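You operate a simulated robot arm through the tools that you are given. There is no shell and no other tool.

You are at the controls of a simulated robot arm. One attempt, no reset.

Task
Fit the collar, close both clamps and lower the press on the cell.
Fine: clamps turned fully over the collar; sliding plate all the way in, then the orange lever down.

Only the result counts: the job must be done as asked and must still hold three seconds after the hand-in. Knocking over, shifting, dropping, spilling or breaking anything else fails it.

Robot
A 6-joint arm with a two-finger parallel gripper, fixed in place. Base frame: the origin is at the foot of the arm, x ahead of it, y to its left, z up; the work surface is at about z = 860. Units: mm, degrees, N and s.
With the tool pointing down near the work surface it reaches from about 580 to 940 mm from the base axis. Its first joint turns from -149.0 to 149.0 degrees. Payload 3.43 kg.
The TCP is the grasp point between the finger pads, 34 mm short of the fingertips. In the tool frame z runs along the fingers and y along their closing line. Largest opening 128 mm; finger width 24, thickness 12; the body of the gripper, 48 by 130 mm, starts 96 mm behind the TCP.
Orientation is that of the tool frame in the base frame, as a unit quaternion [x, y, z, w]. With the fingers straight down and closing along the base's y, the tool's x points along the base's -x, its y along +y and its z along -z.

Tools
- The arm moves only by the tool servo_tool. Its argument "increments" is a list of rows, each an object of numbers (a shift or turn left out is 0, a gripper value left out holds the last): "claw": the opening, from 0 (shut) to 1 (fully open); "tx", "ty", "tz": the shift along the base's x, y, z in mm; "rx", "ry", "rz": the turn, a rotation vector about the base's x, y, z in degrees. In form: [{"claw": .., "tx": .., "ty": .., "tz": .., "rx": .., "ry": .., "rz": ..}, ...]. A call has 1 to 20 rows; each row is the pose to reach, as a shift and turn from the pose commanded when the call began. Each row takes 0.2 s and may step no farther than 50 mm and 8.6 degrees from the row before; otherwise, or with a gripper value out of range, the whole call is refused. Where a pose cannot be reached the arm comes as near as it can. A force on the tool above 40 N (or 10 N above the force at the start of the call, whichever is more), or a blocked arm, ends the call early, and 0.2 s more pass. Each finger travels about 108 mm/s and halts on what it meets, pressing with about 34 N; the grip force reading is that of the motor and also rises with nothing between the fingers. The clock runs only during rows and for 0.2 s after the last one: add rows that repeat a pose to give the fingers time. The reply holds the time, the measured pose of the TCP, the force on the tool along the base axes, the opening and the grip force, in the units named above and with some noise, with the torque about the TCP (base axes, N m) and any sound that the robot's microphone picked up.
- Cameras (640 x 400 px; columns grow to the right, rows downward): "scene" is fixed at [229.9, 658.3, 1680.7]; the picture's right is [-0.77, -0.64, 0.00], its down [-0.34, 0.41, -0.85] and it looks along [0.54, -0.65, -0.53] (base axes); focal length 344 px, centre (320, 200). "wrist" rides on the gripper at [76, -11, -160] in the tool frame; the picture's right is [0.15, 0.99, 0.00], its down [-0.88, 0.13, -0.46] and it looks along [-0.45, 0.07, 0.89] (tool axes); focal length 234 px, centre (320, 200). There is no depth. A picture from a camera that has moved, and an enlarged one, comes with that camera's place and axes in the base frame and with its lens. The place of the scene camera against the robot may be out by one fixed shift of up to 25 mm in any direction.
- grab_frame(camera): a new picture of that camera. It takes no simulated time.
- raise_lower(by): slides the trunk up (or, below 0, down) by that many mm; the arm rides with it, the base frame stays. It gives what a move gives, with no picture.
- close_up(camera, box): a new picture of the part [left, top, right, bottom] of that camera's present view, enlarged. It takes no simulated time.
- finish_job(): hands the job in; it is judged then, once.

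Places have to be worked out from the pictures, the camera data and where the tool is seen. Open the gripper and draw the arm clear of the work before you hand the job in, unless the task says otherwise.

The tools are called after ">>>" as name(argument=value, ...) on one line, values as JSON. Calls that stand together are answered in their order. servo_tool: Moves the arm, as the interface text tells. Its arguments: {"type":"object","properties":{"increments":{"type":"array","items":{"type":"object","properties":{"claw":{"type":"number"},"tx":{"type":"number"},"ty":{"type":"number"},"tz":{"type":"number"},"rx":{"type":"number"},"ry":{"type":"number"},"rz":{"type":"number"}}}}},"required":["increments"]} The other tools are called the same way: raise_lower (by) slides the trunk up or down; grab_frame (camera) takes a picture; close_up (camera, box) takes an enlarged picture of a part of a camera's view; finish_job () hands the job in.

At the start:

```text
clock: 0.0
tool_pos: [693.8, -439.3, 1220.3]
tcp_rot: [0.001, 1.0, -0.001, 0.0]
force: [0.1, 0.2, -0.1]
wrist_torque: [0.01, -0.04, -0.01]
width: 128.0
grip_force: 0.0
trunk travel left (down, up): [-650.0, 60.0]
```

scene: 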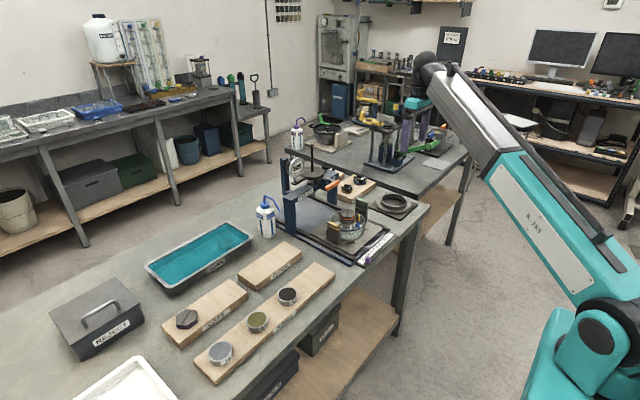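
wrist: 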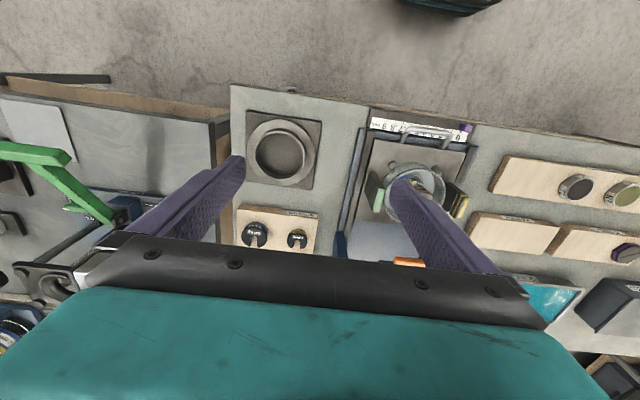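

I start by enlarging both views around the workstation to identify the collar, clamps, sliding plate and orange lever.

>>> close_up(camera="scene", box=[260, 130, 440, 280])

>>> close_up(camera="wrist", box=[220, 80, 500, 290])

```text
2.67 times, centred on (350, 205) of scene
camera zoom: at [229.9, 658.3, 1680.7], right [-0.77, -0.64, 0.0], down [-0.34, 0.41, -0.85], along [0.54, -0.65, -0.53], focal length 916 px, centre (240, 187)
```

zoom: 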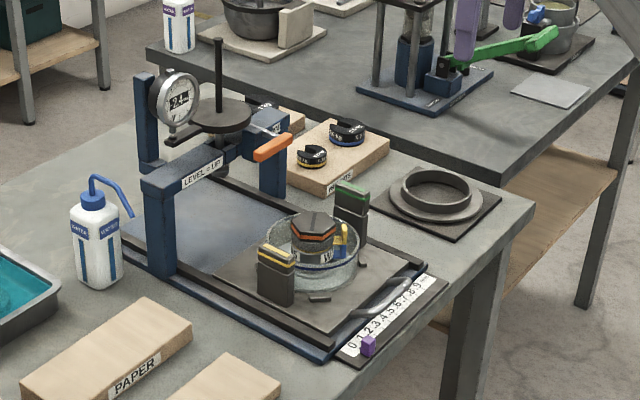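

```text
1.90 times, centred on (360, 185) of wrist
camera zoom: at [618.4, -451.4, 1379.5], right [-0.15, 0.99, 0.0], down [0.88, 0.13, 0.46], along [0.45, 0.07, -0.89], focal length 446 px, centre (244, 229)
```

zoom: 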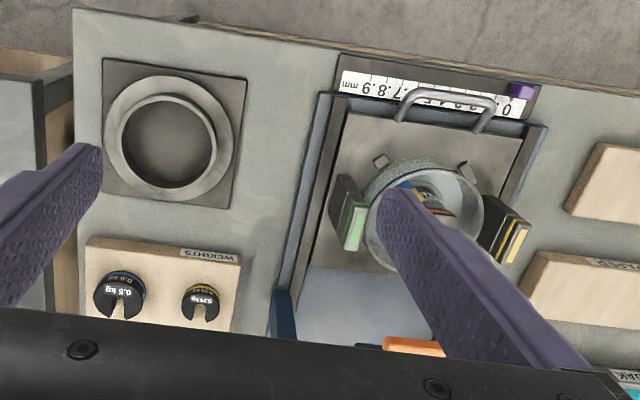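

The collar appears to be the flanged ring on its square pad at about (767,-511), and the cell with its green and yellow clamp posts at about (796,-221). I zoom in on each of them for detail.

>>> close_up(camera="scene", box=[315, 180, 395, 270])

>>> close_up(camera="scene", box=[360, 180, 424, 224])

>>> close_up(camera="scene", box=[275, 135, 375, 215])

>>> close_up(camera="wrist", box=[340, 95, 500, 215])

>>> close_up(camera="wrist", box=[225, 80, 345, 200])

```text
4.44 times, centred on (355, 225) of scene
camera zoom: at [229.9, 658.3, 1680.7], right [-0.77, -0.64, 0.0], down [-0.34, 0.41, -0.85], along [0.54, -0.65, -0.53], focal length 1527 px, centre (164, 89)
```

zoom: 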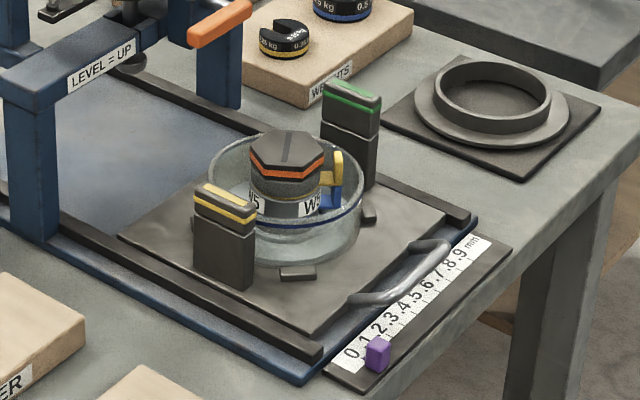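

```text
9.09 times, centred on (392, 202) of scene
camera zoom: at [229.9, 658.3, 1680.7], right [-0.77, -0.64, 0.0], down [-0.34, 0.41, -0.85], along [0.54, -0.65, -0.53], focal length 3123 px, centre (-334, 182)
```

zoom: 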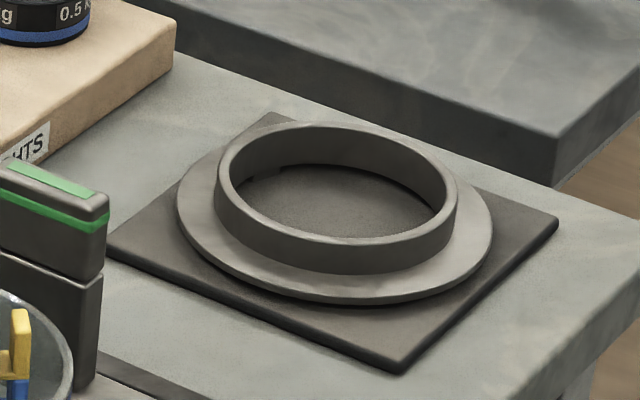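

```text
5.00 times, centred on (325, 175) of scene
camera zoom: at [229.9, 658.3, 1680.7], right [-0.77, -0.64, 0.0], down [-0.34, 0.41, -0.85], along [0.54, -0.65, -0.53], focal length 1718 px, centre (295, 325)
```

zoom: 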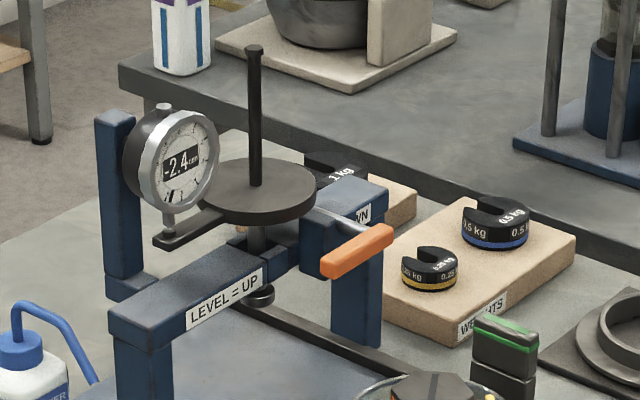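

```text
3.33 times, centred on (420, 155) of wrist
camera zoom: at [618.4, -451.4, 1379.5], right [-0.15, 0.99, 0.0], down [0.88, 0.13, 0.46], along [0.45, 0.07, -0.89], focal length 781 px, centre (-13, 350)
```

zoom: 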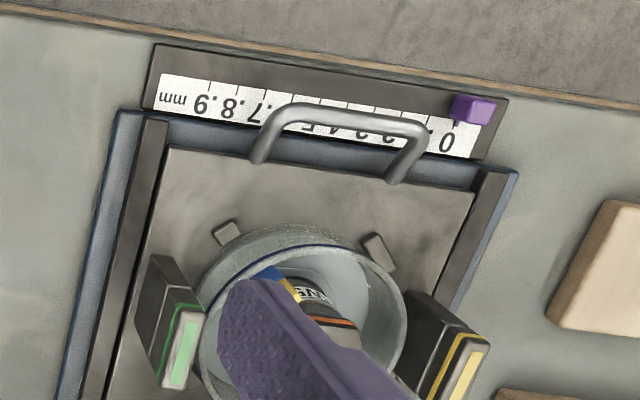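

```text
3.33 times, centred on (285, 140) of wrist
camera zoom: at [618.4, -451.4, 1379.5], right [-0.15, 0.99, 0.0], down [0.88, 0.13, 0.46], along [0.45, 0.07, -0.89], focal length 781 px, centre (437, 400)
```

zoom: 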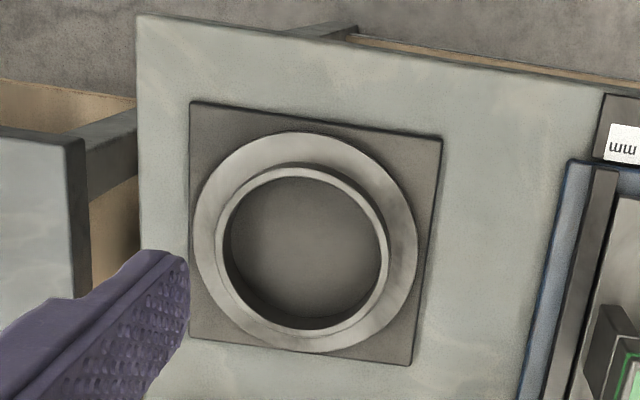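

The collar is a flange with a raised ring on top, and the cell is a glass cup between two clamp posts whose heads look separate from their bases. I move the hand over the cell area for a better view.

>>> servo_tool(increments=[{"claw": 1, "tx": -8, "ty": 40, "tz": 5}, {"tx": -16, "ty": 80, "tz": 10}, {"tx": -24, "ty": 120, "tz": 15}, {"tx": -32, "ty": 160, "tz": 20}, {"tx": -40, "ty": 200, "tz": 25}, {"tx": -44, "ty": 224, "tz": 30}, {"tx": -44, "ty": 224, "tz": 30}])

>>> grab_frame(camera="wrist")

>>> grab_frame(camera="scene")

```text
clock: 1.0
tool_pos: [665.3, -291.4, 1239.7]
tcp_rot: [-0.008, 1.0, -0.002, 0.003]
force: [2.2, -13.4, 0.3]
wrist_torque: [2.24, 0.42, 1.09]
width: 127.9
grip_force: 0.1
out of reach, approached as far as the arm can: row 5
trunk travel left (down, up): [-650.0, 60.0]
stopped in row 5: the force on the tool passed its limit at 65 N (the readings are from after the stop); the commanded pose is now the measured one
```

```text
taken
camera wrist: at [588.7, -302.0, 1398.6], right [-0.16, 0.99, -0.01], down [0.88, 0.15, 0.46], along [0.46, 0.07, -0.89], focal length 234 px, centre (320, 200)
```

wrist: 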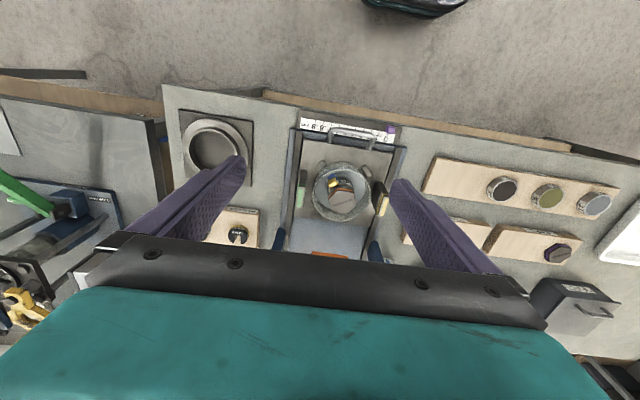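

```text
taken
```

scene: 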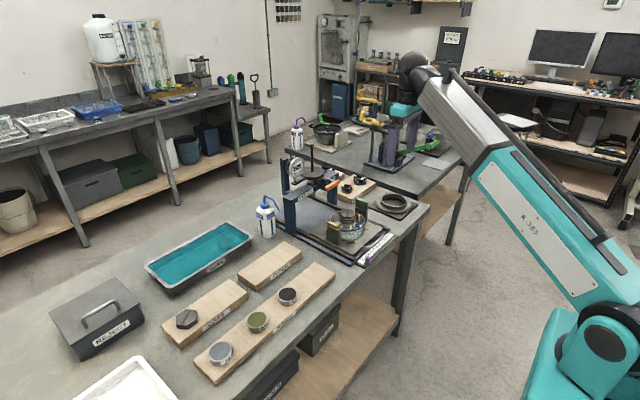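

The move stopped early with a force spike and an out-of-reach note, so I hold still to read the settled force.

>>> servo_tool(increments=[{"claw": 1}, {"claw": 1}])

>>> close_up(camera="scene", box=[370, 40, 640, 240])

>>> close_up(camera="wrist", box=[270, 100, 430, 270])

```text
clock: 1.6
tool_pos: [664.3, -289.9, 1239.3]
tcp_rot: [-0.007, 1.0, -0.003, 0.003]
force: [6.2, -21.3, 0.9]
wrist_torque: [3.69, 1.06, 1.86]
width: 128.1
grip_force: 0.0
trunk travel left (down, up): [-650.0, 60.0]
```

```text
2.00 times, centred on (505, 140) of scene
camera zoom: at [229.9, 658.3, 1680.7], right [-0.77, -0.64, 0.0], down [-0.34, 0.41, -0.85], along [0.54, -0.65, -0.53], focal length 687 px, centre (-50, 320)
```

zoom: 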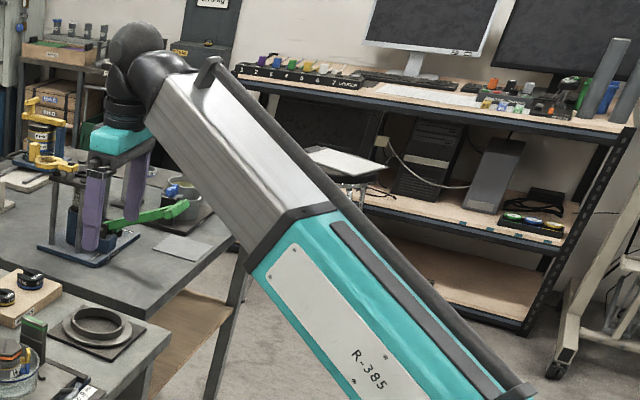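

```text
2.35 times, centred on (350, 185) of wrist
camera zoom: at [588.8, -301.2, 1398.7], right [-0.16, 0.99, -0.01], down [0.88, 0.15, 0.46], along [0.46, 0.07, -0.89], focal length 551 px, centre (249, 235)
```

zoom: 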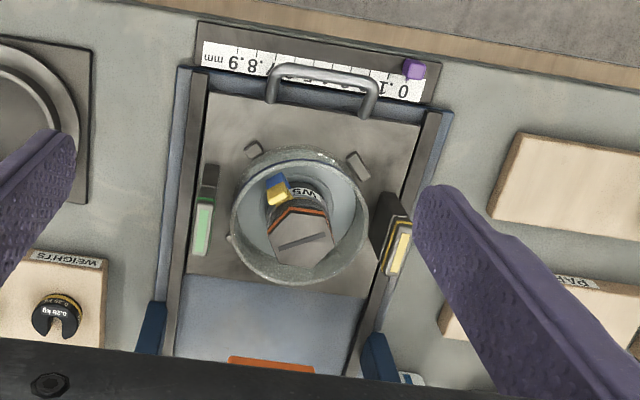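

The reaction (about 21 N toward -y, acting near the camera bracket 170 mm above the TCP) suggests the camera bracket touches the arm's own forearm when the hand is this high and close. I back off toward -y and then check the force.

>>> servo_tool(increments=[{"claw": 1, "tx": 10, "ty": -20}, {"tx": 20, "ty": -40}, {"tx": 20, "ty": -40}, {"tx": 20, "ty": -40}])

```text
clock: 2.6
tool_pos: [685.1, -329.0, 1239.7]
tcp_rot: [-0.007, 1.0, 0.0, 0.004]
force: [0.4, 0.7, -0.2]
wrist_torque: [0.0, 0.0, 0.02]
width: 127.8
grip_force: 0.1
trunk travel left (down, up): [-650.0, 60.0]
```

The force is clear now. I lower the hand to about z=1110 here (clear of the press, which is further out in x) and level the orientation, then look again.

>>> servo_tool(increments=[{"claw": 1, "tz": -40, "ry": 0.2, "rz": -0.4}, {"tz": -80, "ry": 0.45, "rz": -0.8}, {"tx": -10, "ty": 30, "tz": -110, "ry": 0.45, "rz": -0.8}, {"tx": -20, "ty": 60, "tz": -130, "ry": 0.45, "rz": -0.8}, {"tx": -30, "ty": 90, "tz": -130, "ry": 0.45, "rz": -0.8}, {"tx": -35, "ty": 110, "tz": -130, "ry": 0.45, "rz": -0.8}, {"tx": -35, "ty": 110, "tz": -130, "ry": 0.45, "rz": -0.8}])

>>> grab_frame(camera="wrist")

>>> close_up(camera="wrist", box=[240, 60, 420, 260])

```text
clock: 4.2
tool_pos: [650.5, -220.6, 1108.7]
tcp_rot: [0.0, 1.0, -0.001, -0.001]
force: [0.3, 0.3, 1.0]
wrist_torque: [0.02, -0.02, -0.02]
width: 128.0
grip_force: 0.0
trunk travel left (down, up): [-650.0, 60.0]
```

```text
taken
camera wrist: at [575.4, -230.3, 1268.9], right [-0.15, 0.99, 0.0], down [0.88, 0.13, 0.45], along [0.45, 0.06, -0.89], focal length 234 px, centre (320, 200)
```

wrist: 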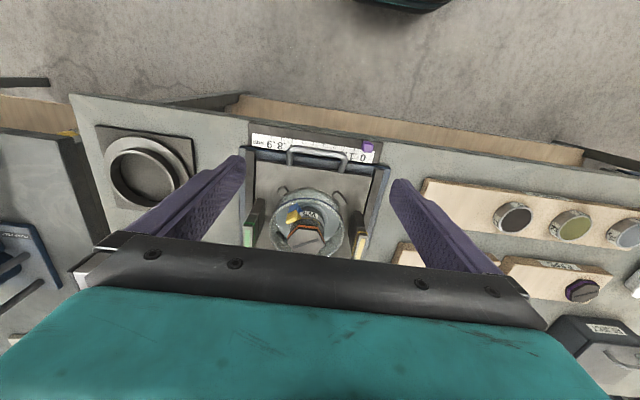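

```text
2.00 times, centred on (330, 160) of wrist
camera zoom: at [575.4, -230.3, 1268.9], right [-0.15, 0.99, 0.0], down [0.88, 0.13, 0.45], along [0.45, 0.06, -0.89], focal length 468 px, centre (300, 280)
```

zoom: 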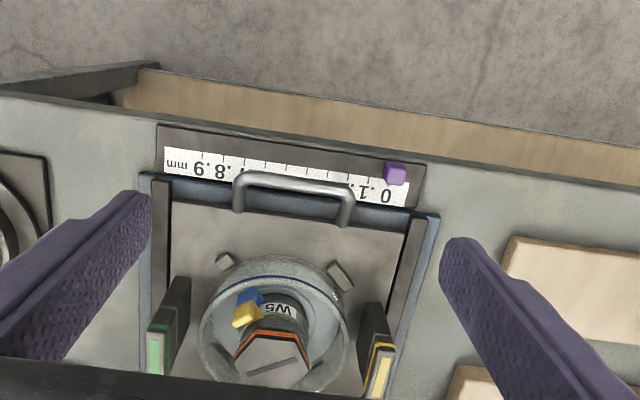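

From here the cell axis is near (800,-222), the green head about (823,-318) and the yellow head about (818,-127); the collar's raised ring is about 113 mm OD, so it fits between the fingers. I move over the collar to measure it well.

>>> servo_tool(increments=[{"claw": 1, "tx": 6, "ty": -45}, {"tx": 12, "ty": -90}, {"tx": 18, "ty": -135}, {"tx": 24, "ty": -180}, {"tx": 30, "ty": -225}, {"tx": 36, "ty": -265}, {"tx": 40, "ty": -285}, {"tx": 40, "ty": -285}, {"tx": 40, "ty": -285}])

>>> grab_frame(camera="wrist")

>>> close_up(camera="wrist", box=[240, 100, 400, 230])

```text
clock: 6.2
tool_pos: [692.2, -504.8, 1109.7]
tcp_rot: [-0.001, 1.0, -0.002, -0.001]
force: [-0.8, 0.8, 0.6]
wrist_torque: [-0.02, 0.01, -0.02]
width: 128.1
grip_force: 0.1
trunk travel left (down, up): [-650.0, 60.0]
```

```text
taken
camera wrist: at [615.4, -516.1, 1268.8], right [-0.15, 0.99, 0.0], down [0.88, 0.13, 0.45], along [0.45, 0.06, -0.89], focal length 234 px, centre (320, 200)
```

wrist: 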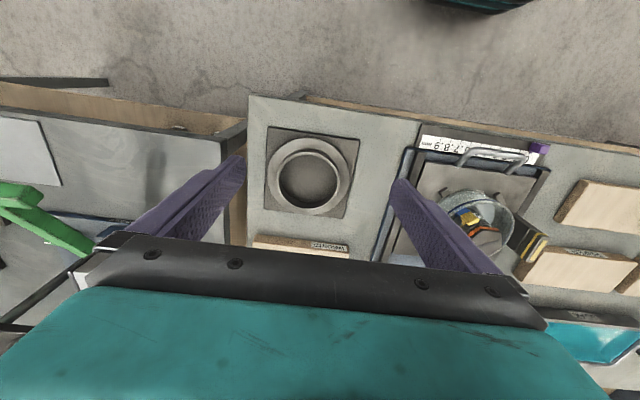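

```text
3.08 times, centred on (320, 165) of wrist
camera zoom: at [615.4, -516.1, 1268.8], right [-0.15, 0.99, 0.0], down [0.88, 0.13, 0.45], along [0.45, 0.06, -0.89], focal length 720 px, centre (320, 308)
```

zoom: 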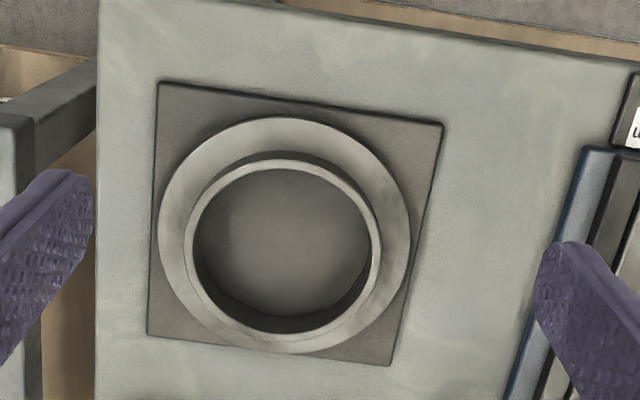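

The flange measures about 150 mm and its ring about 112 mm, centred near (771.5,-515) with the ring top about z=895. I move above it at z≈1000 and check the alignment before descending.

>>> servo_tool(increments=[{"claw": 1, "tx": 20, "ty": -3, "tz": -25}, {"tx": 40, "ty": -6, "tz": -50}, {"tx": 60, "ty": -9, "tz": -75}, {"tx": 79, "ty": -10, "tz": -105}, {"tx": 79, "ty": -10, "tz": -110}, {"tx": 79, "ty": -10, "tz": -110}, {"tx": 79, "ty": -10, "tz": -110}])

>>> grab_frame(camera="wrist")

>>> close_up(camera="scene", box=[340, 130, 460, 230])

```text
clock: 7.8
tool_pos: [768.4, -515.5, 999.4]
tcp_rot: [0.0, 1.0, -0.002, -0.001]
force: [0.4, 0.2, -0.2]
wrist_torque: [0.0, 0.03, -0.01]
width: 128.0
grip_force: 0.0
trunk travel left (down, up): [-650.0, 60.0]
```

```text
taken
camera wrist: at [693.2, -525.3, 1159.5], right [-0.15, 0.99, 0.0], down [0.88, 0.13, 0.45], along [0.45, 0.06, -0.89], focal length 234 px, centre (320, 200)
```

wrist: 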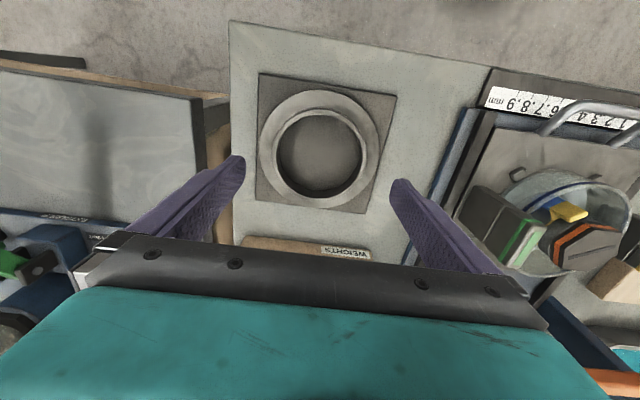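

```text
4.00 times, centred on (400, 180) of scene
camera zoom: at [229.9, 658.3, 1680.7], right [-0.77, -0.64, 0.0], down [-0.34, 0.41, -0.85], along [0.54, -0.65, -0.53], focal length 1374 px, centre (0, 280)
```

zoom: 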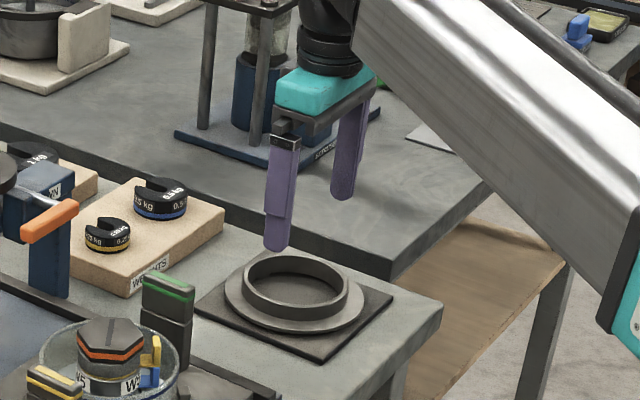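

The hand is above the collar, so I enlarge the wrist view to measure its centre more finely.

>>> close_up(camera="wrist", box=[230, 60, 420, 230])

>>> close_up(camera="wrist", box=[430, 60, 640, 300])

```text
2.35 times, centred on (325, 145) of wrist
camera zoom: at [693.2, -525.3, 1159.5], right [-0.15, 0.99, 0.0], down [0.88, 0.13, 0.45], along [0.45, 0.06, -0.89], focal length 551 px, centre (308, 329)
```

zoom: 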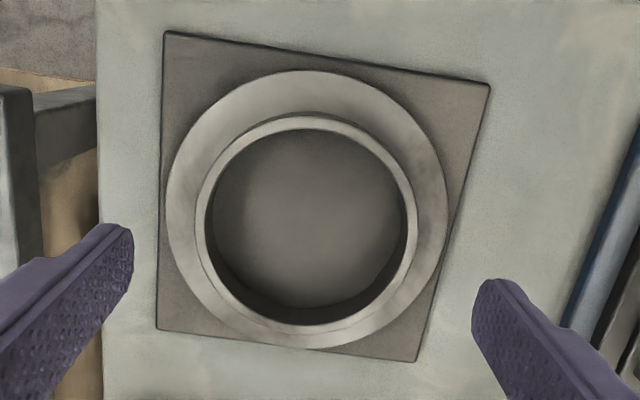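

```text
1.67 times, centred on (535, 180) of wrist
camera zoom: at [693.2, -525.3, 1159.5], right [-0.15, 0.99, 0.0], down [0.88, 0.13, 0.45], along [0.45, 0.06, -0.89], focal length 390 px, centre (-38, 233)
```

zoom: 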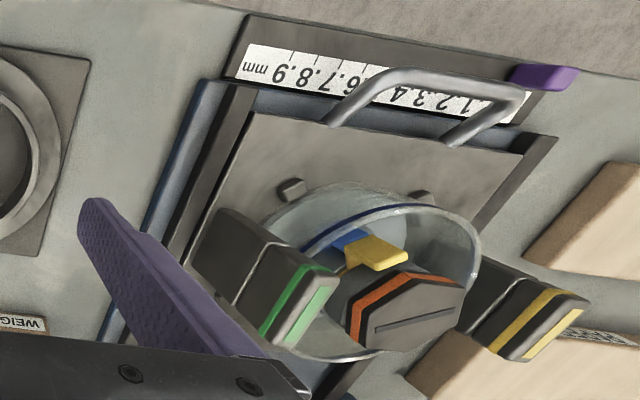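

The TCP's vertical line falls on the collar centre within about 1-2 mm. I descend in steps to z≈909 so the tips sit just above the flange.

>>> servo_tool(increments=[{"claw": 1, "tx": 1, "tz": -25}, {"tx": 1, "tz": -50}, {"tx": 1, "tz": -70}, {"tx": 1, "tz": -80}, {"tx": 1, "tz": -86}, {"tx": 1, "tz": -88}, {"tx": 1, "tz": -88}])

>>> grab_frame(camera="wrist")

>>> close_up(camera="scene", box=[350, 150, 440, 230])

```text
clock: 9.4
tool_pos: [769.3, -515.1, 912.3]
tcp_rot: [0.0, 1.0, -0.002, -0.001]
force: [0.1, 0.7, 3.5]
wrist_torque: [0.25, -0.03, 0.0]
width: 127.9
grip_force: 0.1
trunk travel left (down, up): [-650.0, 60.0]
```

```text
taken
camera wrist: at [694.4, -525.0, 1071.9], right [-0.15, 0.99, 0.0], down [0.88, 0.13, 0.45], along [0.45, 0.06, -0.89], focal length 234 px, centre (320, 200)
```

wrist: 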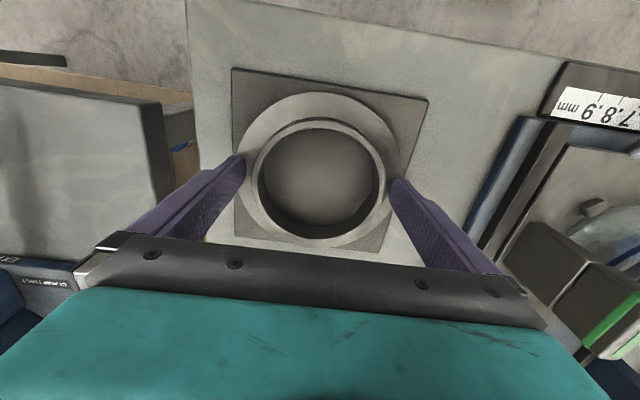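

```text
5.00 times, centred on (395, 190) of scene
camera zoom: at [229.9, 658.3, 1680.7], right [-0.77, -0.64, 0.0], down [-0.34, 0.41, -0.85], along [0.54, -0.65, -0.53], focal length 1718 px, centre (-55, 250)
```

zoom: 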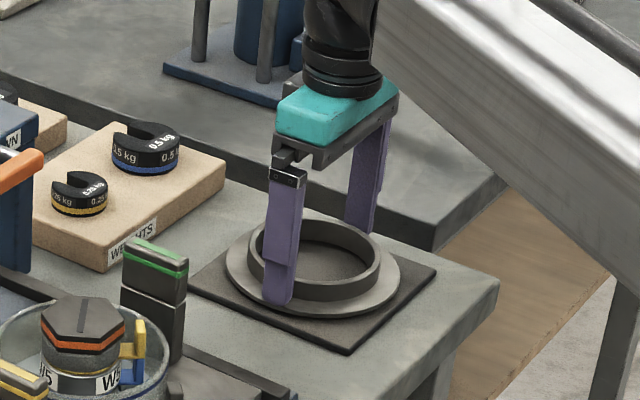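

A 3.5 N touch on the +y finger shows the tips have just met the flange (top about z=878). I lift 2 mm and close on the ring.

>>> servo_tool(increments=[{"claw": 1, "tz": 2}, {"claw": 1, "tz": 2}, {"claw": 0.8, "tz": 2}, {"claw": 0.6, "tz": 2}, {"claw": 0.6, "tz": 2}, {"claw": 0.6, "tz": 2}])

>>> grab_frame(camera="wrist")

```text
clock: 10.8
tool_pos: [769.2, -516.0, 913.3]
tcp_rot: [0.0, 1.0, -0.001, -0.001]
force: [-0.6, 0.7, -0.6]
wrist_torque: [-0.02, 0.03, -0.02]
width: 117.4
grip_force: 34.2
trunk travel left (down, up): [-650.0, 60.0]
```

```text
taken
camera wrist: at [694.7, -525.4, 1072.9], right [-0.15, 0.99, 0.0], down [0.88, 0.13, 0.45], along [0.45, 0.06, -0.89], focal length 234 px, centre (320, 200)
```

wrist: 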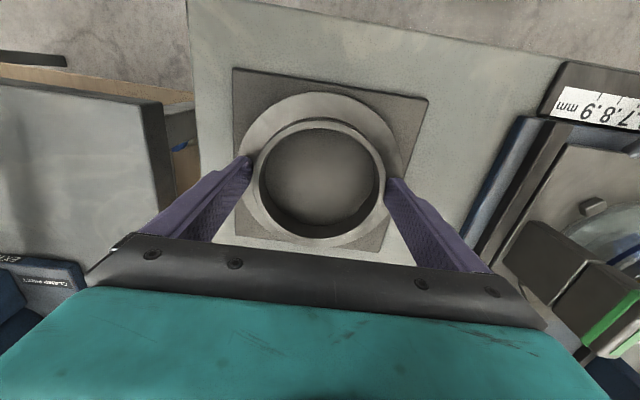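

The ring is gripped at 117 mm with 34 N. I lift it slowly, keeping some check on the force.

>>> servo_tool(increments=[{"claw": 0.6, "tz": 5}, {"tz": 12}, {"tz": 25}, {"tz": 40}, {"tz": 60}, {"tz": 80}, {"tz": 80}])

>>> grab_frame(camera="wrist")

>>> close_up(camera="scene", box=[350, 130, 440, 230])

```text
clock: 12.4
tool_pos: [770.1, -514.2, 993.4]
tcp_rot: [0.0, 1.0, -0.002, -0.001]
force: [0.4, 1.7, -1.5]
wrist_torque: [0.06, 0.0, 0.03]
width: 117.3
grip_force: 33.8
trunk travel left (down, up): [-650.0, 60.0]
```

```text
taken
camera wrist: at [695.5, -525.3, 1153.6], right [-0.15, 0.99, 0.0], down [0.88, 0.13, 0.45], along [0.45, 0.06, -0.89], focal length 234 px, centre (320, 200)
```

wrist: 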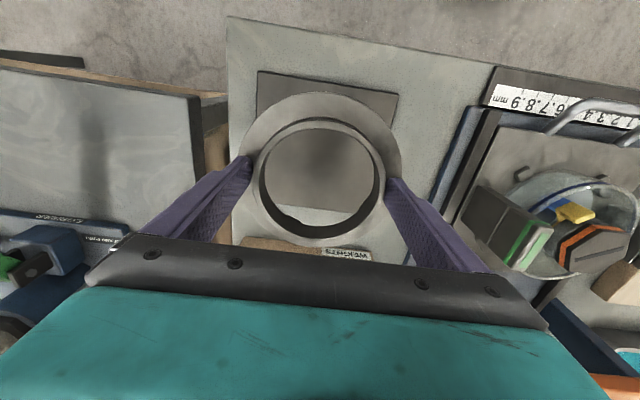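

```text
4.00 times, centred on (395, 180) of scene
camera zoom: at [229.9, 658.3, 1680.7], right [-0.77, -0.64, 0.0], down [-0.34, 0.41, -0.85], along [0.54, -0.65, -0.53], focal length 1374 px, centre (20, 280)
```

zoom: 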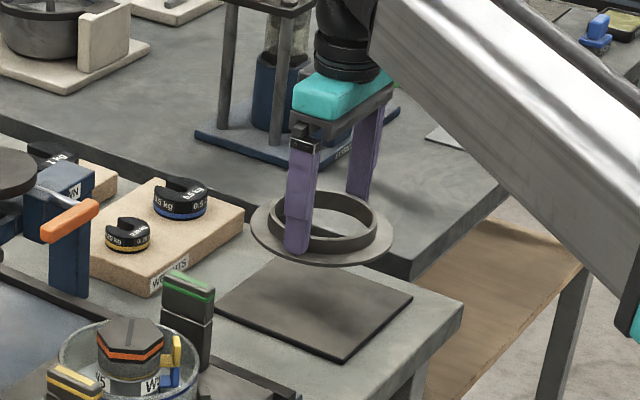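

The collar is held level. There may be a small notch inside the ring's lower edge, so I enlarge that, along with the cell.

>>> close_up(camera="wrist", box=[230, 85, 410, 255])

>>> close_up(camera="wrist", box=[450, 130, 640, 290])

```text
2.35 times, centred on (320, 170) of wrist
camera zoom: at [695.5, -525.3, 1153.6], right [-0.15, 0.99, 0.0], down [0.88, 0.13, 0.45], along [0.45, 0.06, -0.89], focal length 551 px, centre (320, 271)
```

zoom: 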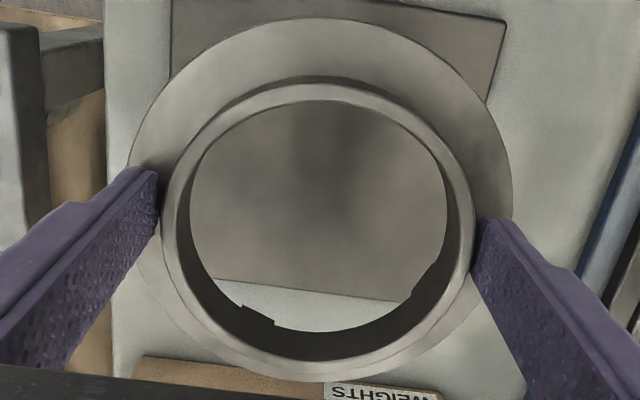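

```text
2.50 times, centred on (545, 210) of wrist
camera zoom: at [695.5, -525.3, 1153.6], right [-0.15, 0.99, 0.0], down [0.88, 0.13, 0.45], along [0.45, 0.06, -0.89], focal length 585 px, centre (-242, 175)
```

zoom: 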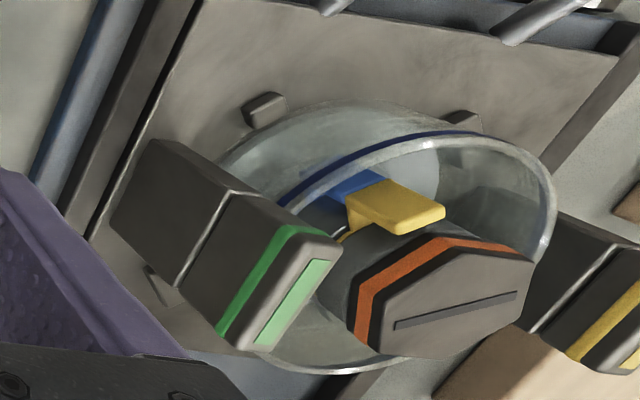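

The ring's lower inner edge shows step-like features, so I zoom further on them and on the rim of the cell.

>>> close_up(camera="wrist", box=[280, 170, 380, 240])

>>> close_up(camera="wrist", box=[270, 110, 390, 185])

>>> close_up(camera="scene", box=[405, 170, 455, 205])

>>> close_up(camera="scene", box=[320, 200, 380, 250])

```text
5.71 times, centred on (330, 205) of wrist
camera zoom: at [695.5, -525.3, 1153.6], right [-0.15, 0.99, 0.0], down [0.88, 0.13, 0.45], along [0.45, 0.06, -0.89], focal length 1338 px, centre (263, 171)
```

zoom: 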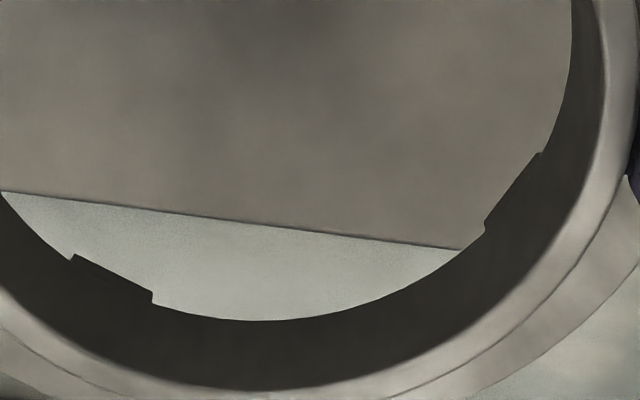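

```text
5.33 times, centred on (330, 148) of wrist
camera zoom: at [695.5, -525.3, 1153.6], right [-0.15, 0.99, 0.0], down [0.88, 0.13, 0.45], along [0.45, 0.06, -0.89], focal length 1249 px, centre (267, 480)
```

zoom: 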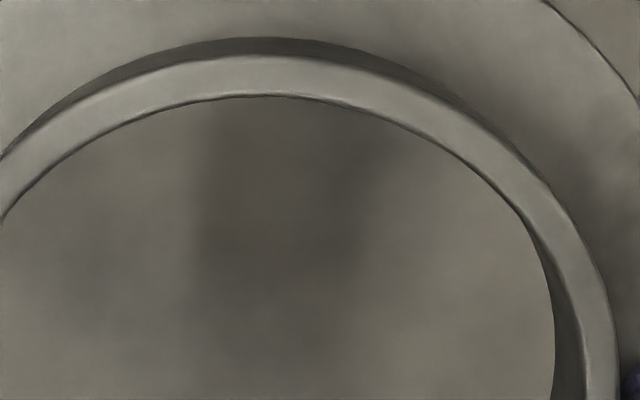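

```text
11.43 times, centred on (430, 188) of scene
camera zoom: at [229.9, 658.3, 1680.7], right [-0.77, -0.64, 0.0], down [-0.34, 0.41, -0.85], along [0.54, -0.65, -0.53], focal length 3926 px, centre (-937, 343)
```

zoom: 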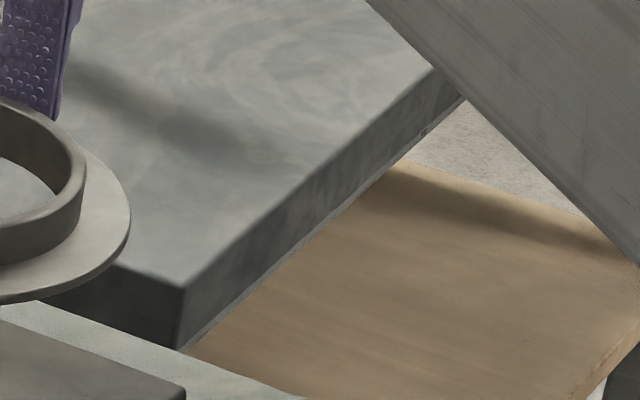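

```text
8.00 times, centred on (350, 225) of scene
camera zoom: at [229.9, 658.3, 1680.7], right [-0.77, -0.64, 0.0], down [-0.34, 0.41, -0.85], along [0.54, -0.65, -0.53], focal length 2748 px, centre (80, 0)
```

zoom: 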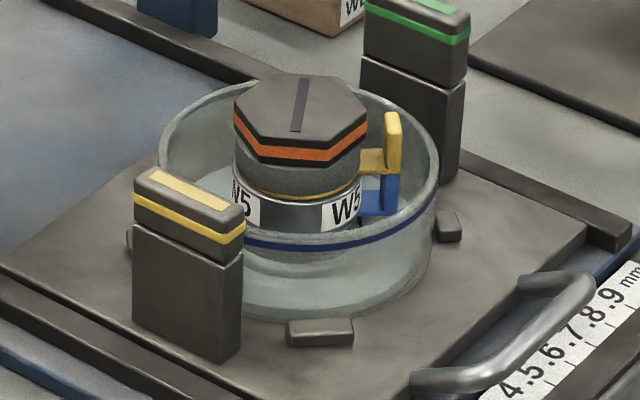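

The collar has small locating lugs under its inner edge (about 4, roughly 25° off the y axis), which should drop inside the glass; the cell's yellow/blue clip stands near radius 48 toward (-x,-y). I raise and move partway to the cell for a better measurement view.

>>> servo_tool(increments=[{"claw": 0.6, "tz": 25}, {"tz": 55}, {"tz": 77, "ty": 20}, {"tz": 77, "ty": 50, "tx": -3}, {"tz": 77, "ty": 85, "tx": -6}, {"tz": 77, "ty": 115, "tx": -9}, {"tz": 77, "ty": 130, "tx": -10}, {"tz": 77, "ty": 134, "tx": -10}, {"tz": 77, "ty": 134, "tx": -10}, {"tz": 77, "ty": 134, "tx": -10}])

>>> grab_frame(camera="wrist")

>>> close_up(camera="wrist", box=[380, 100, 580, 260])

```text
clock: 14.6
tool_pos: [759.2, -380.0, 1071.0]
tcp_rot: [-0.001, 1.0, -0.001, 0.0]
force: [-0.1, 0.8, -1.6]
wrist_torque: [-0.01, 0.0, 0.0]
width: 117.3
grip_force: 34.1
trunk travel left (down, up): [-650.0, 60.0]
```

```text
taken
camera wrist: at [684.9, -391.4, 1230.2], right [-0.15, 0.99, 0.0], down [0.88, 0.13, 0.45], along [0.45, 0.06, -0.89], focal length 234 px, centre (320, 200)
```

wrist: 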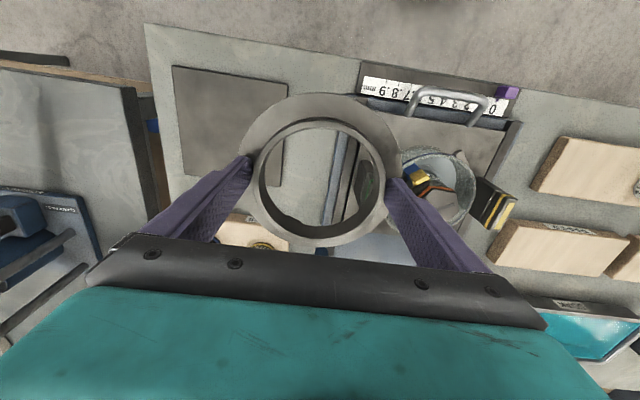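

```text
2.50 times, centred on (480, 180) of wrist
camera zoom: at [684.9, -391.4, 1230.2], right [-0.15, 0.99, 0.0], down [0.88, 0.13, 0.45], along [0.45, 0.06, -0.89], focal length 585 px, centre (-80, 250)
```

zoom: 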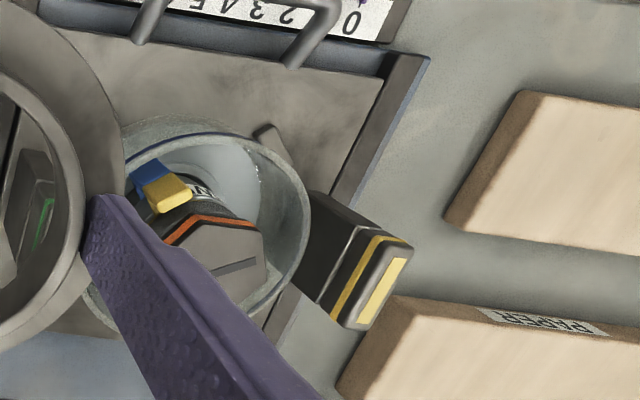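

The held collar hides part of the cell here. I move to (695,-222), where the whole glass rim should be visible through the ring's opening.

>>> servo_tool(increments=[{"claw": 0.6, "tx": -10, "ty": 20}, {"tx": -22, "ty": 50}, {"tx": -36, "ty": 85}, {"tx": -50, "ty": 120}, {"tx": -60, "ty": 145}, {"tx": -64, "ty": 155}, {"tx": -64, "ty": 158}, {"tx": -64, "ty": 158}, {"tx": -64, "ty": 158}])

>>> grab_frame(camera="wrist")

>>> close_up(camera="wrist", box=[240, 110, 400, 250])

```text
clock: 16.6
tool_pos: [696.5, -222.0, 1070.4]
tcp_rot: [-0.001, 1.0, -0.002, 0.0]
force: [0.0, -0.5, -2.7]
wrist_torque: [-0.02, -0.01, -0.01]
width: 117.5
grip_force: 34.2
trunk travel left (down, up): [-650.0, 60.0]
```

```text
taken
camera wrist: at [621.4, -232.6, 1229.7], right [-0.15, 0.99, 0.0], down [0.88, 0.13, 0.45], along [0.45, 0.06, -0.89], focal length 234 px, centre (320, 200)
```

wrist: 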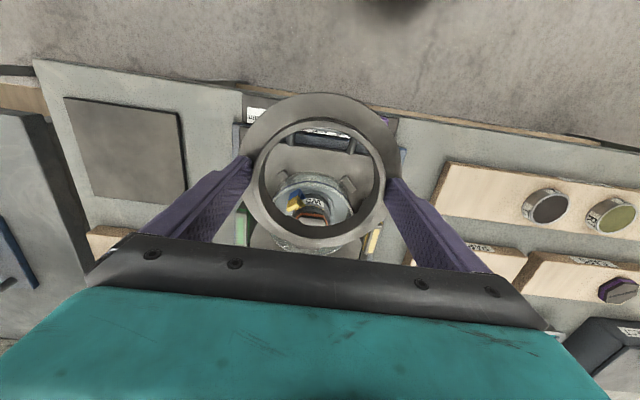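

```text
2.86 times, centred on (320, 180) of wrist
camera zoom: at [621.4, -232.6, 1229.7], right [-0.15, 0.99, 0.0], down [0.88, 0.13, 0.45], along [0.45, 0.06, -0.89], focal length 669 px, centre (320, 257)
```

zoom: 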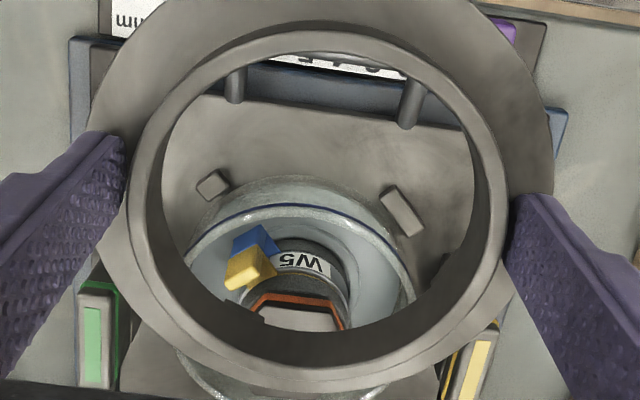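

The cell is visible but cut off by the ring's lower edge, so I move 35 mm further in x.

>>> servo_tool(increments=[{"claw": 0.6, "tx": 15}, {"tx": 30}, {"tx": 38}, {"tx": 38}, {"tx": 38}])

>>> close_up(camera="wrist", box=[240, 110, 400, 250])

>>> close_up(camera="wrist", box=[270, 140, 370, 230])

```text
clock: 17.8
tool_pos: [735.0, -222.7, 1070.3]
tcp_rot: [0.0, 1.0, -0.001, -0.001]
force: [0.5, -0.4, -2.2]
wrist_torque: [0.02, 0.0, -0.01]
width: 117.2
grip_force: 33.4
trunk travel left (down, up): [-650.0, 60.0]
```

```text
2.86 times, centred on (320, 180) of wrist
camera zoom: at [658.9, -233.5, 1230.0], right [-0.15, 0.99, 0.0], down [0.88, 0.13, 0.45], along [0.45, 0.06, -0.89], focal length 669 px, centre (320, 257)
```

zoom: 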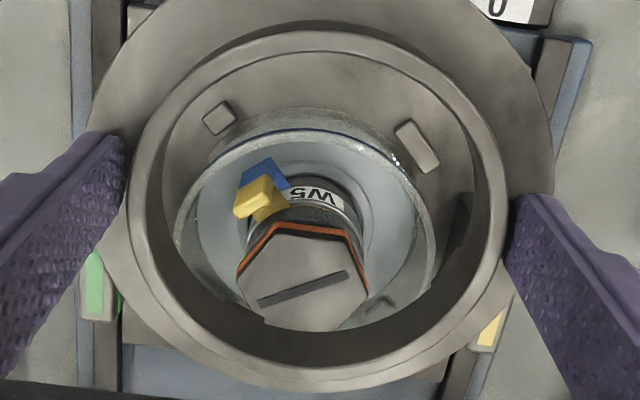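

```text
4.44 times, centred on (320, 185) of wrist
camera zoom: at [658.9, -233.5, 1230.0], right [-0.15, 0.99, 0.0], down [0.88, 0.13, 0.45], along [0.45, 0.06, -0.89], focal length 1041 px, centre (320, 267)
```

zoom: 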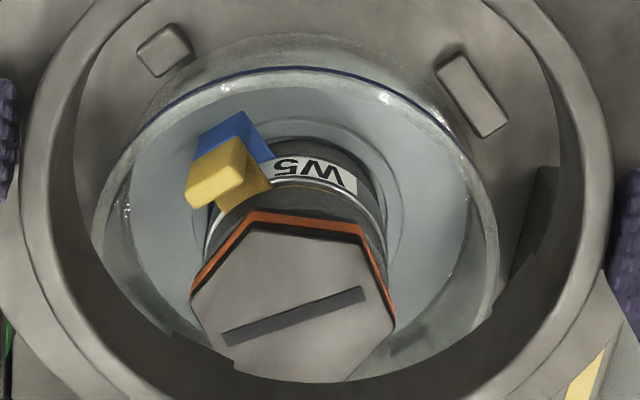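

Piston top triangulates to about (810,-219,966). Moving to x≈763 should show both near and far glass rim edges through the ring, giving a firm centre.

>>> servo_tool(increments=[{"claw": 0.6, "tx": 12, "ty": 1}, {"tx": 24, "ty": 3}, {"tx": 28, "ty": 3}, {"tx": 28, "ty": 3}, {"tx": 28, "ty": 3}])

>>> close_up(camera="wrist", box=[260, 120, 380, 230])

>>> close_up(camera="wrist", box=[220, 80, 420, 260])

```text
clock: 19.0
tool_pos: [761.3, -219.3, 1070.1]
tcp_rot: [0.0, 1.0, -0.002, -0.001]
force: [1.0, 0.1, -1.4]
wrist_torque: [0.03, 0.02, 0.01]
width: 117.6
grip_force: 33.9
trunk travel left (down, up): [-650.0, 60.0]
```

```text
3.64 times, centred on (320, 175) of wrist
camera zoom: at [687.1, -229.9, 1230.3], right [-0.15, 0.99, 0.0], down [0.88, 0.13, 0.45], along [0.45, 0.06, -0.89], focal length 852 px, centre (320, 291)
```

zoom: 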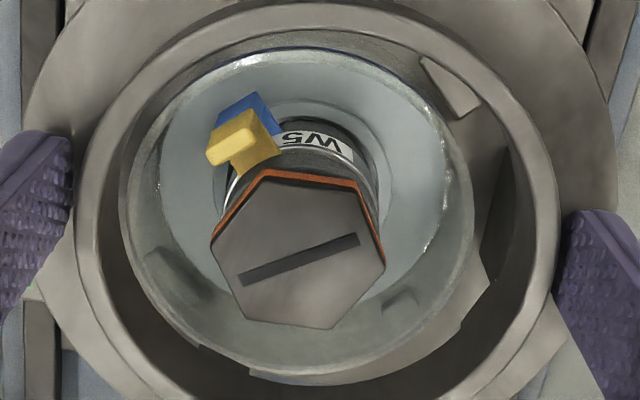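

```text
2.22 times, centred on (320, 170) of wrist
camera zoom: at [687.1, -229.9, 1230.3], right [-0.15, 0.99, 0.0], down [0.88, 0.13, 0.45], along [0.45, 0.06, -0.89], focal length 520 px, centre (320, 267)
```

zoom: 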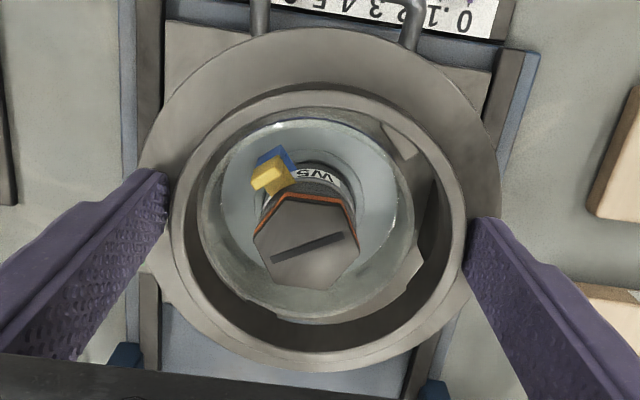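

This view shows nearly the whole rim, but the far edge may coincide with the ring's lower edge. I zoom harder on several parts to separate the edges.

>>> close_up(camera="wrist", box=[280, 190, 370, 235])

>>> close_up(camera="wrist", box=[255, 115, 345, 175])

>>> close_up(camera="wrist", box=[335, 130, 395, 225])

>>> close_up(camera="wrist", box=[245, 130, 305, 225])

```text
7.11 times, centred on (325, 212) of wrist
camera zoom: at [687.1, -229.9, 1230.3], right [-0.15, 0.99, 0.0], down [0.88, 0.13, 0.45], along [0.45, 0.06, -0.89], focal length 1665 px, centre (284, 111)
```

zoom: 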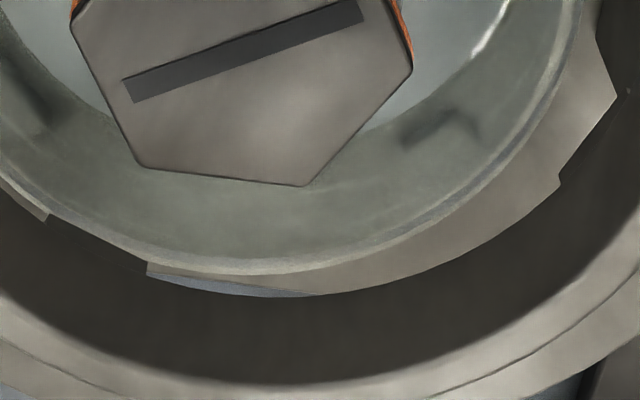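

```text
6.67 times, centred on (300, 145) of wrist
camera zoom: at [687.1, -229.9, 1230.3], right [-0.15, 0.99, 0.0], down [0.88, 0.13, 0.45], along [0.45, 0.06, -0.89], focal length 1561 px, centre (453, 567)
```

zoom: 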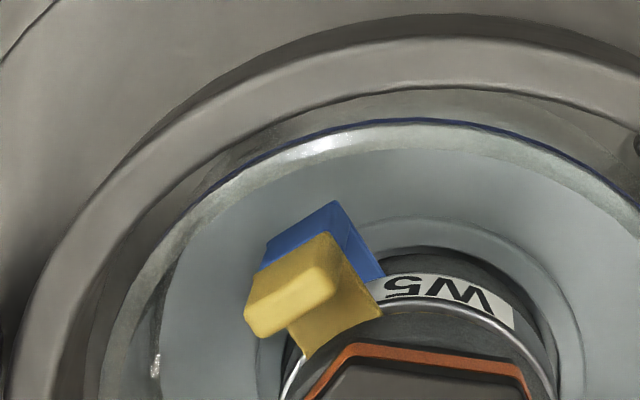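

```text
4.21 times, centred on (365, 178) of wrist
camera zoom: at [687.1, -229.9, 1230.3], right [-0.15, 0.99, 0.0], down [0.88, 0.13, 0.45], along [0.45, 0.06, -0.89], focal length 986 px, centre (130, 295)
```

zoom: 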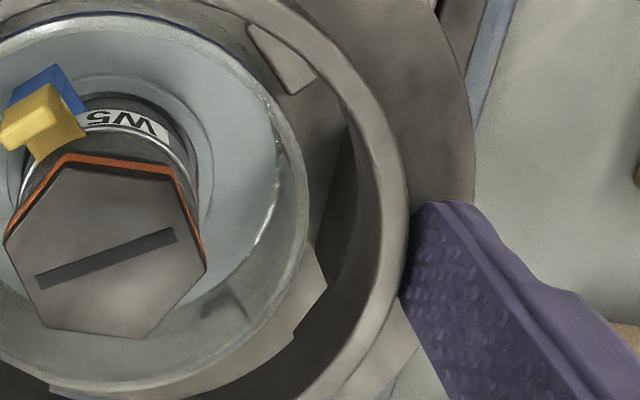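

```text
4.21 times, centred on (275, 178) of wrist
camera zoom: at [687.1, -229.9, 1230.3], right [-0.15, 0.99, 0.0], down [0.88, 0.13, 0.45], along [0.45, 0.06, -0.89], focal length 986 px, centre (510, 295)
```

zoom: 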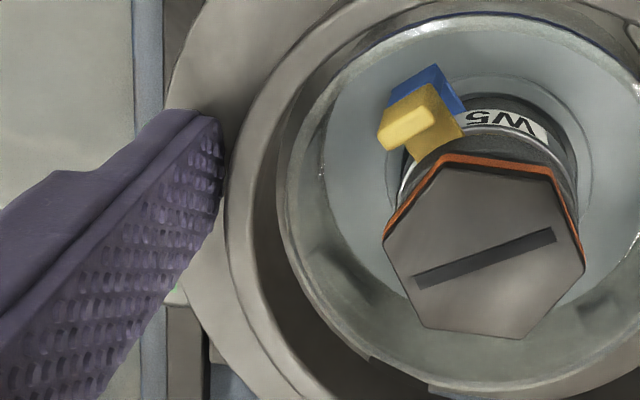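

The y of the glass centre is firm at -221, but x (812-816) depends on the rim height. Turning the hand 90° puts x on the camera's lateral axis, so I rotate +90° about vertical while shifting to (815,-274), all well above the work.

>>> servo_tool(increments=[{"claw": 0.6, "rz": 8, "tx": 5, "ty": -5}, {"rz": 16, "tx": 10, "ty": -10}, {"rz": 24, "tx": 15, "ty": -15}, {"rz": 32, "tx": 20, "ty": -20}, {"rz": 40, "tx": 25, "ty": -25}, {"rz": 48, "tx": 30, "ty": -30}, {"rz": 56, "tx": 35, "ty": -35}, {"rz": 64, "tx": 40, "ty": -40}, {"rz": 72, "tx": 45, "ty": -45}, {"rz": 80, "tx": 50, "ty": -50}, {"rz": 86, "tx": 54, "ty": -54}, {"rz": 90, "tx": 54, "ty": -54}, {"rz": 90, "tx": 54, "ty": -54}, {"rz": 90, "tx": 54, "ty": -54}])

>>> grab_frame(camera="wrist")

>>> close_up(camera="wrist", box=[260, 120, 380, 230])

```text
clock: 22.0
tool_pos: [816.2, -275.4, 1070.0]
tcp_rot: [0.708, -0.706, 0.002, -0.001]
force: [-3.3, -3.2, -1.7]
wrist_torque: [-0.14, 0.1, -0.17]
width: 117.4
grip_force: 34.3
trunk travel left (down, up): [-650.0, 60.0]
```

```text
taken
camera wrist: at [826.8, -350.0, 1229.8], right [-0.99, -0.15, 0.0], down [-0.13, 0.88, 0.45], along [-0.06, 0.45, -0.89], focal length 234 px, centre (320, 200)
```

wrist: 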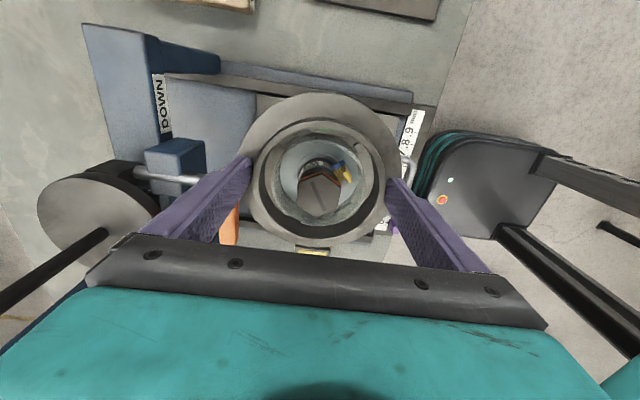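

```text
3.64 times, centred on (320, 175) of wrist
camera zoom: at [826.8, -350.0, 1229.8], right [-0.99, -0.15, 0.0], down [-0.13, 0.88, 0.45], along [-0.06, 0.45, -0.89], focal length 852 px, centre (320, 291)
```

zoom: 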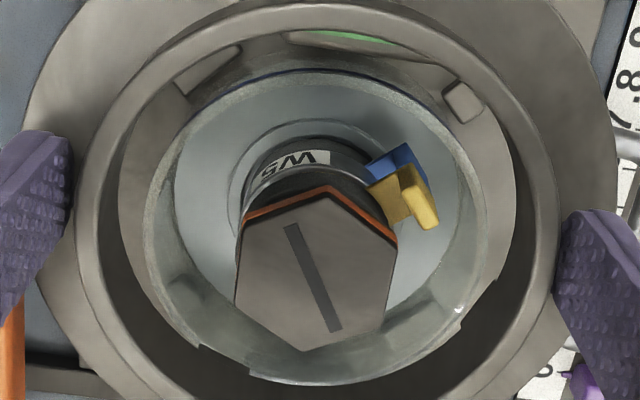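

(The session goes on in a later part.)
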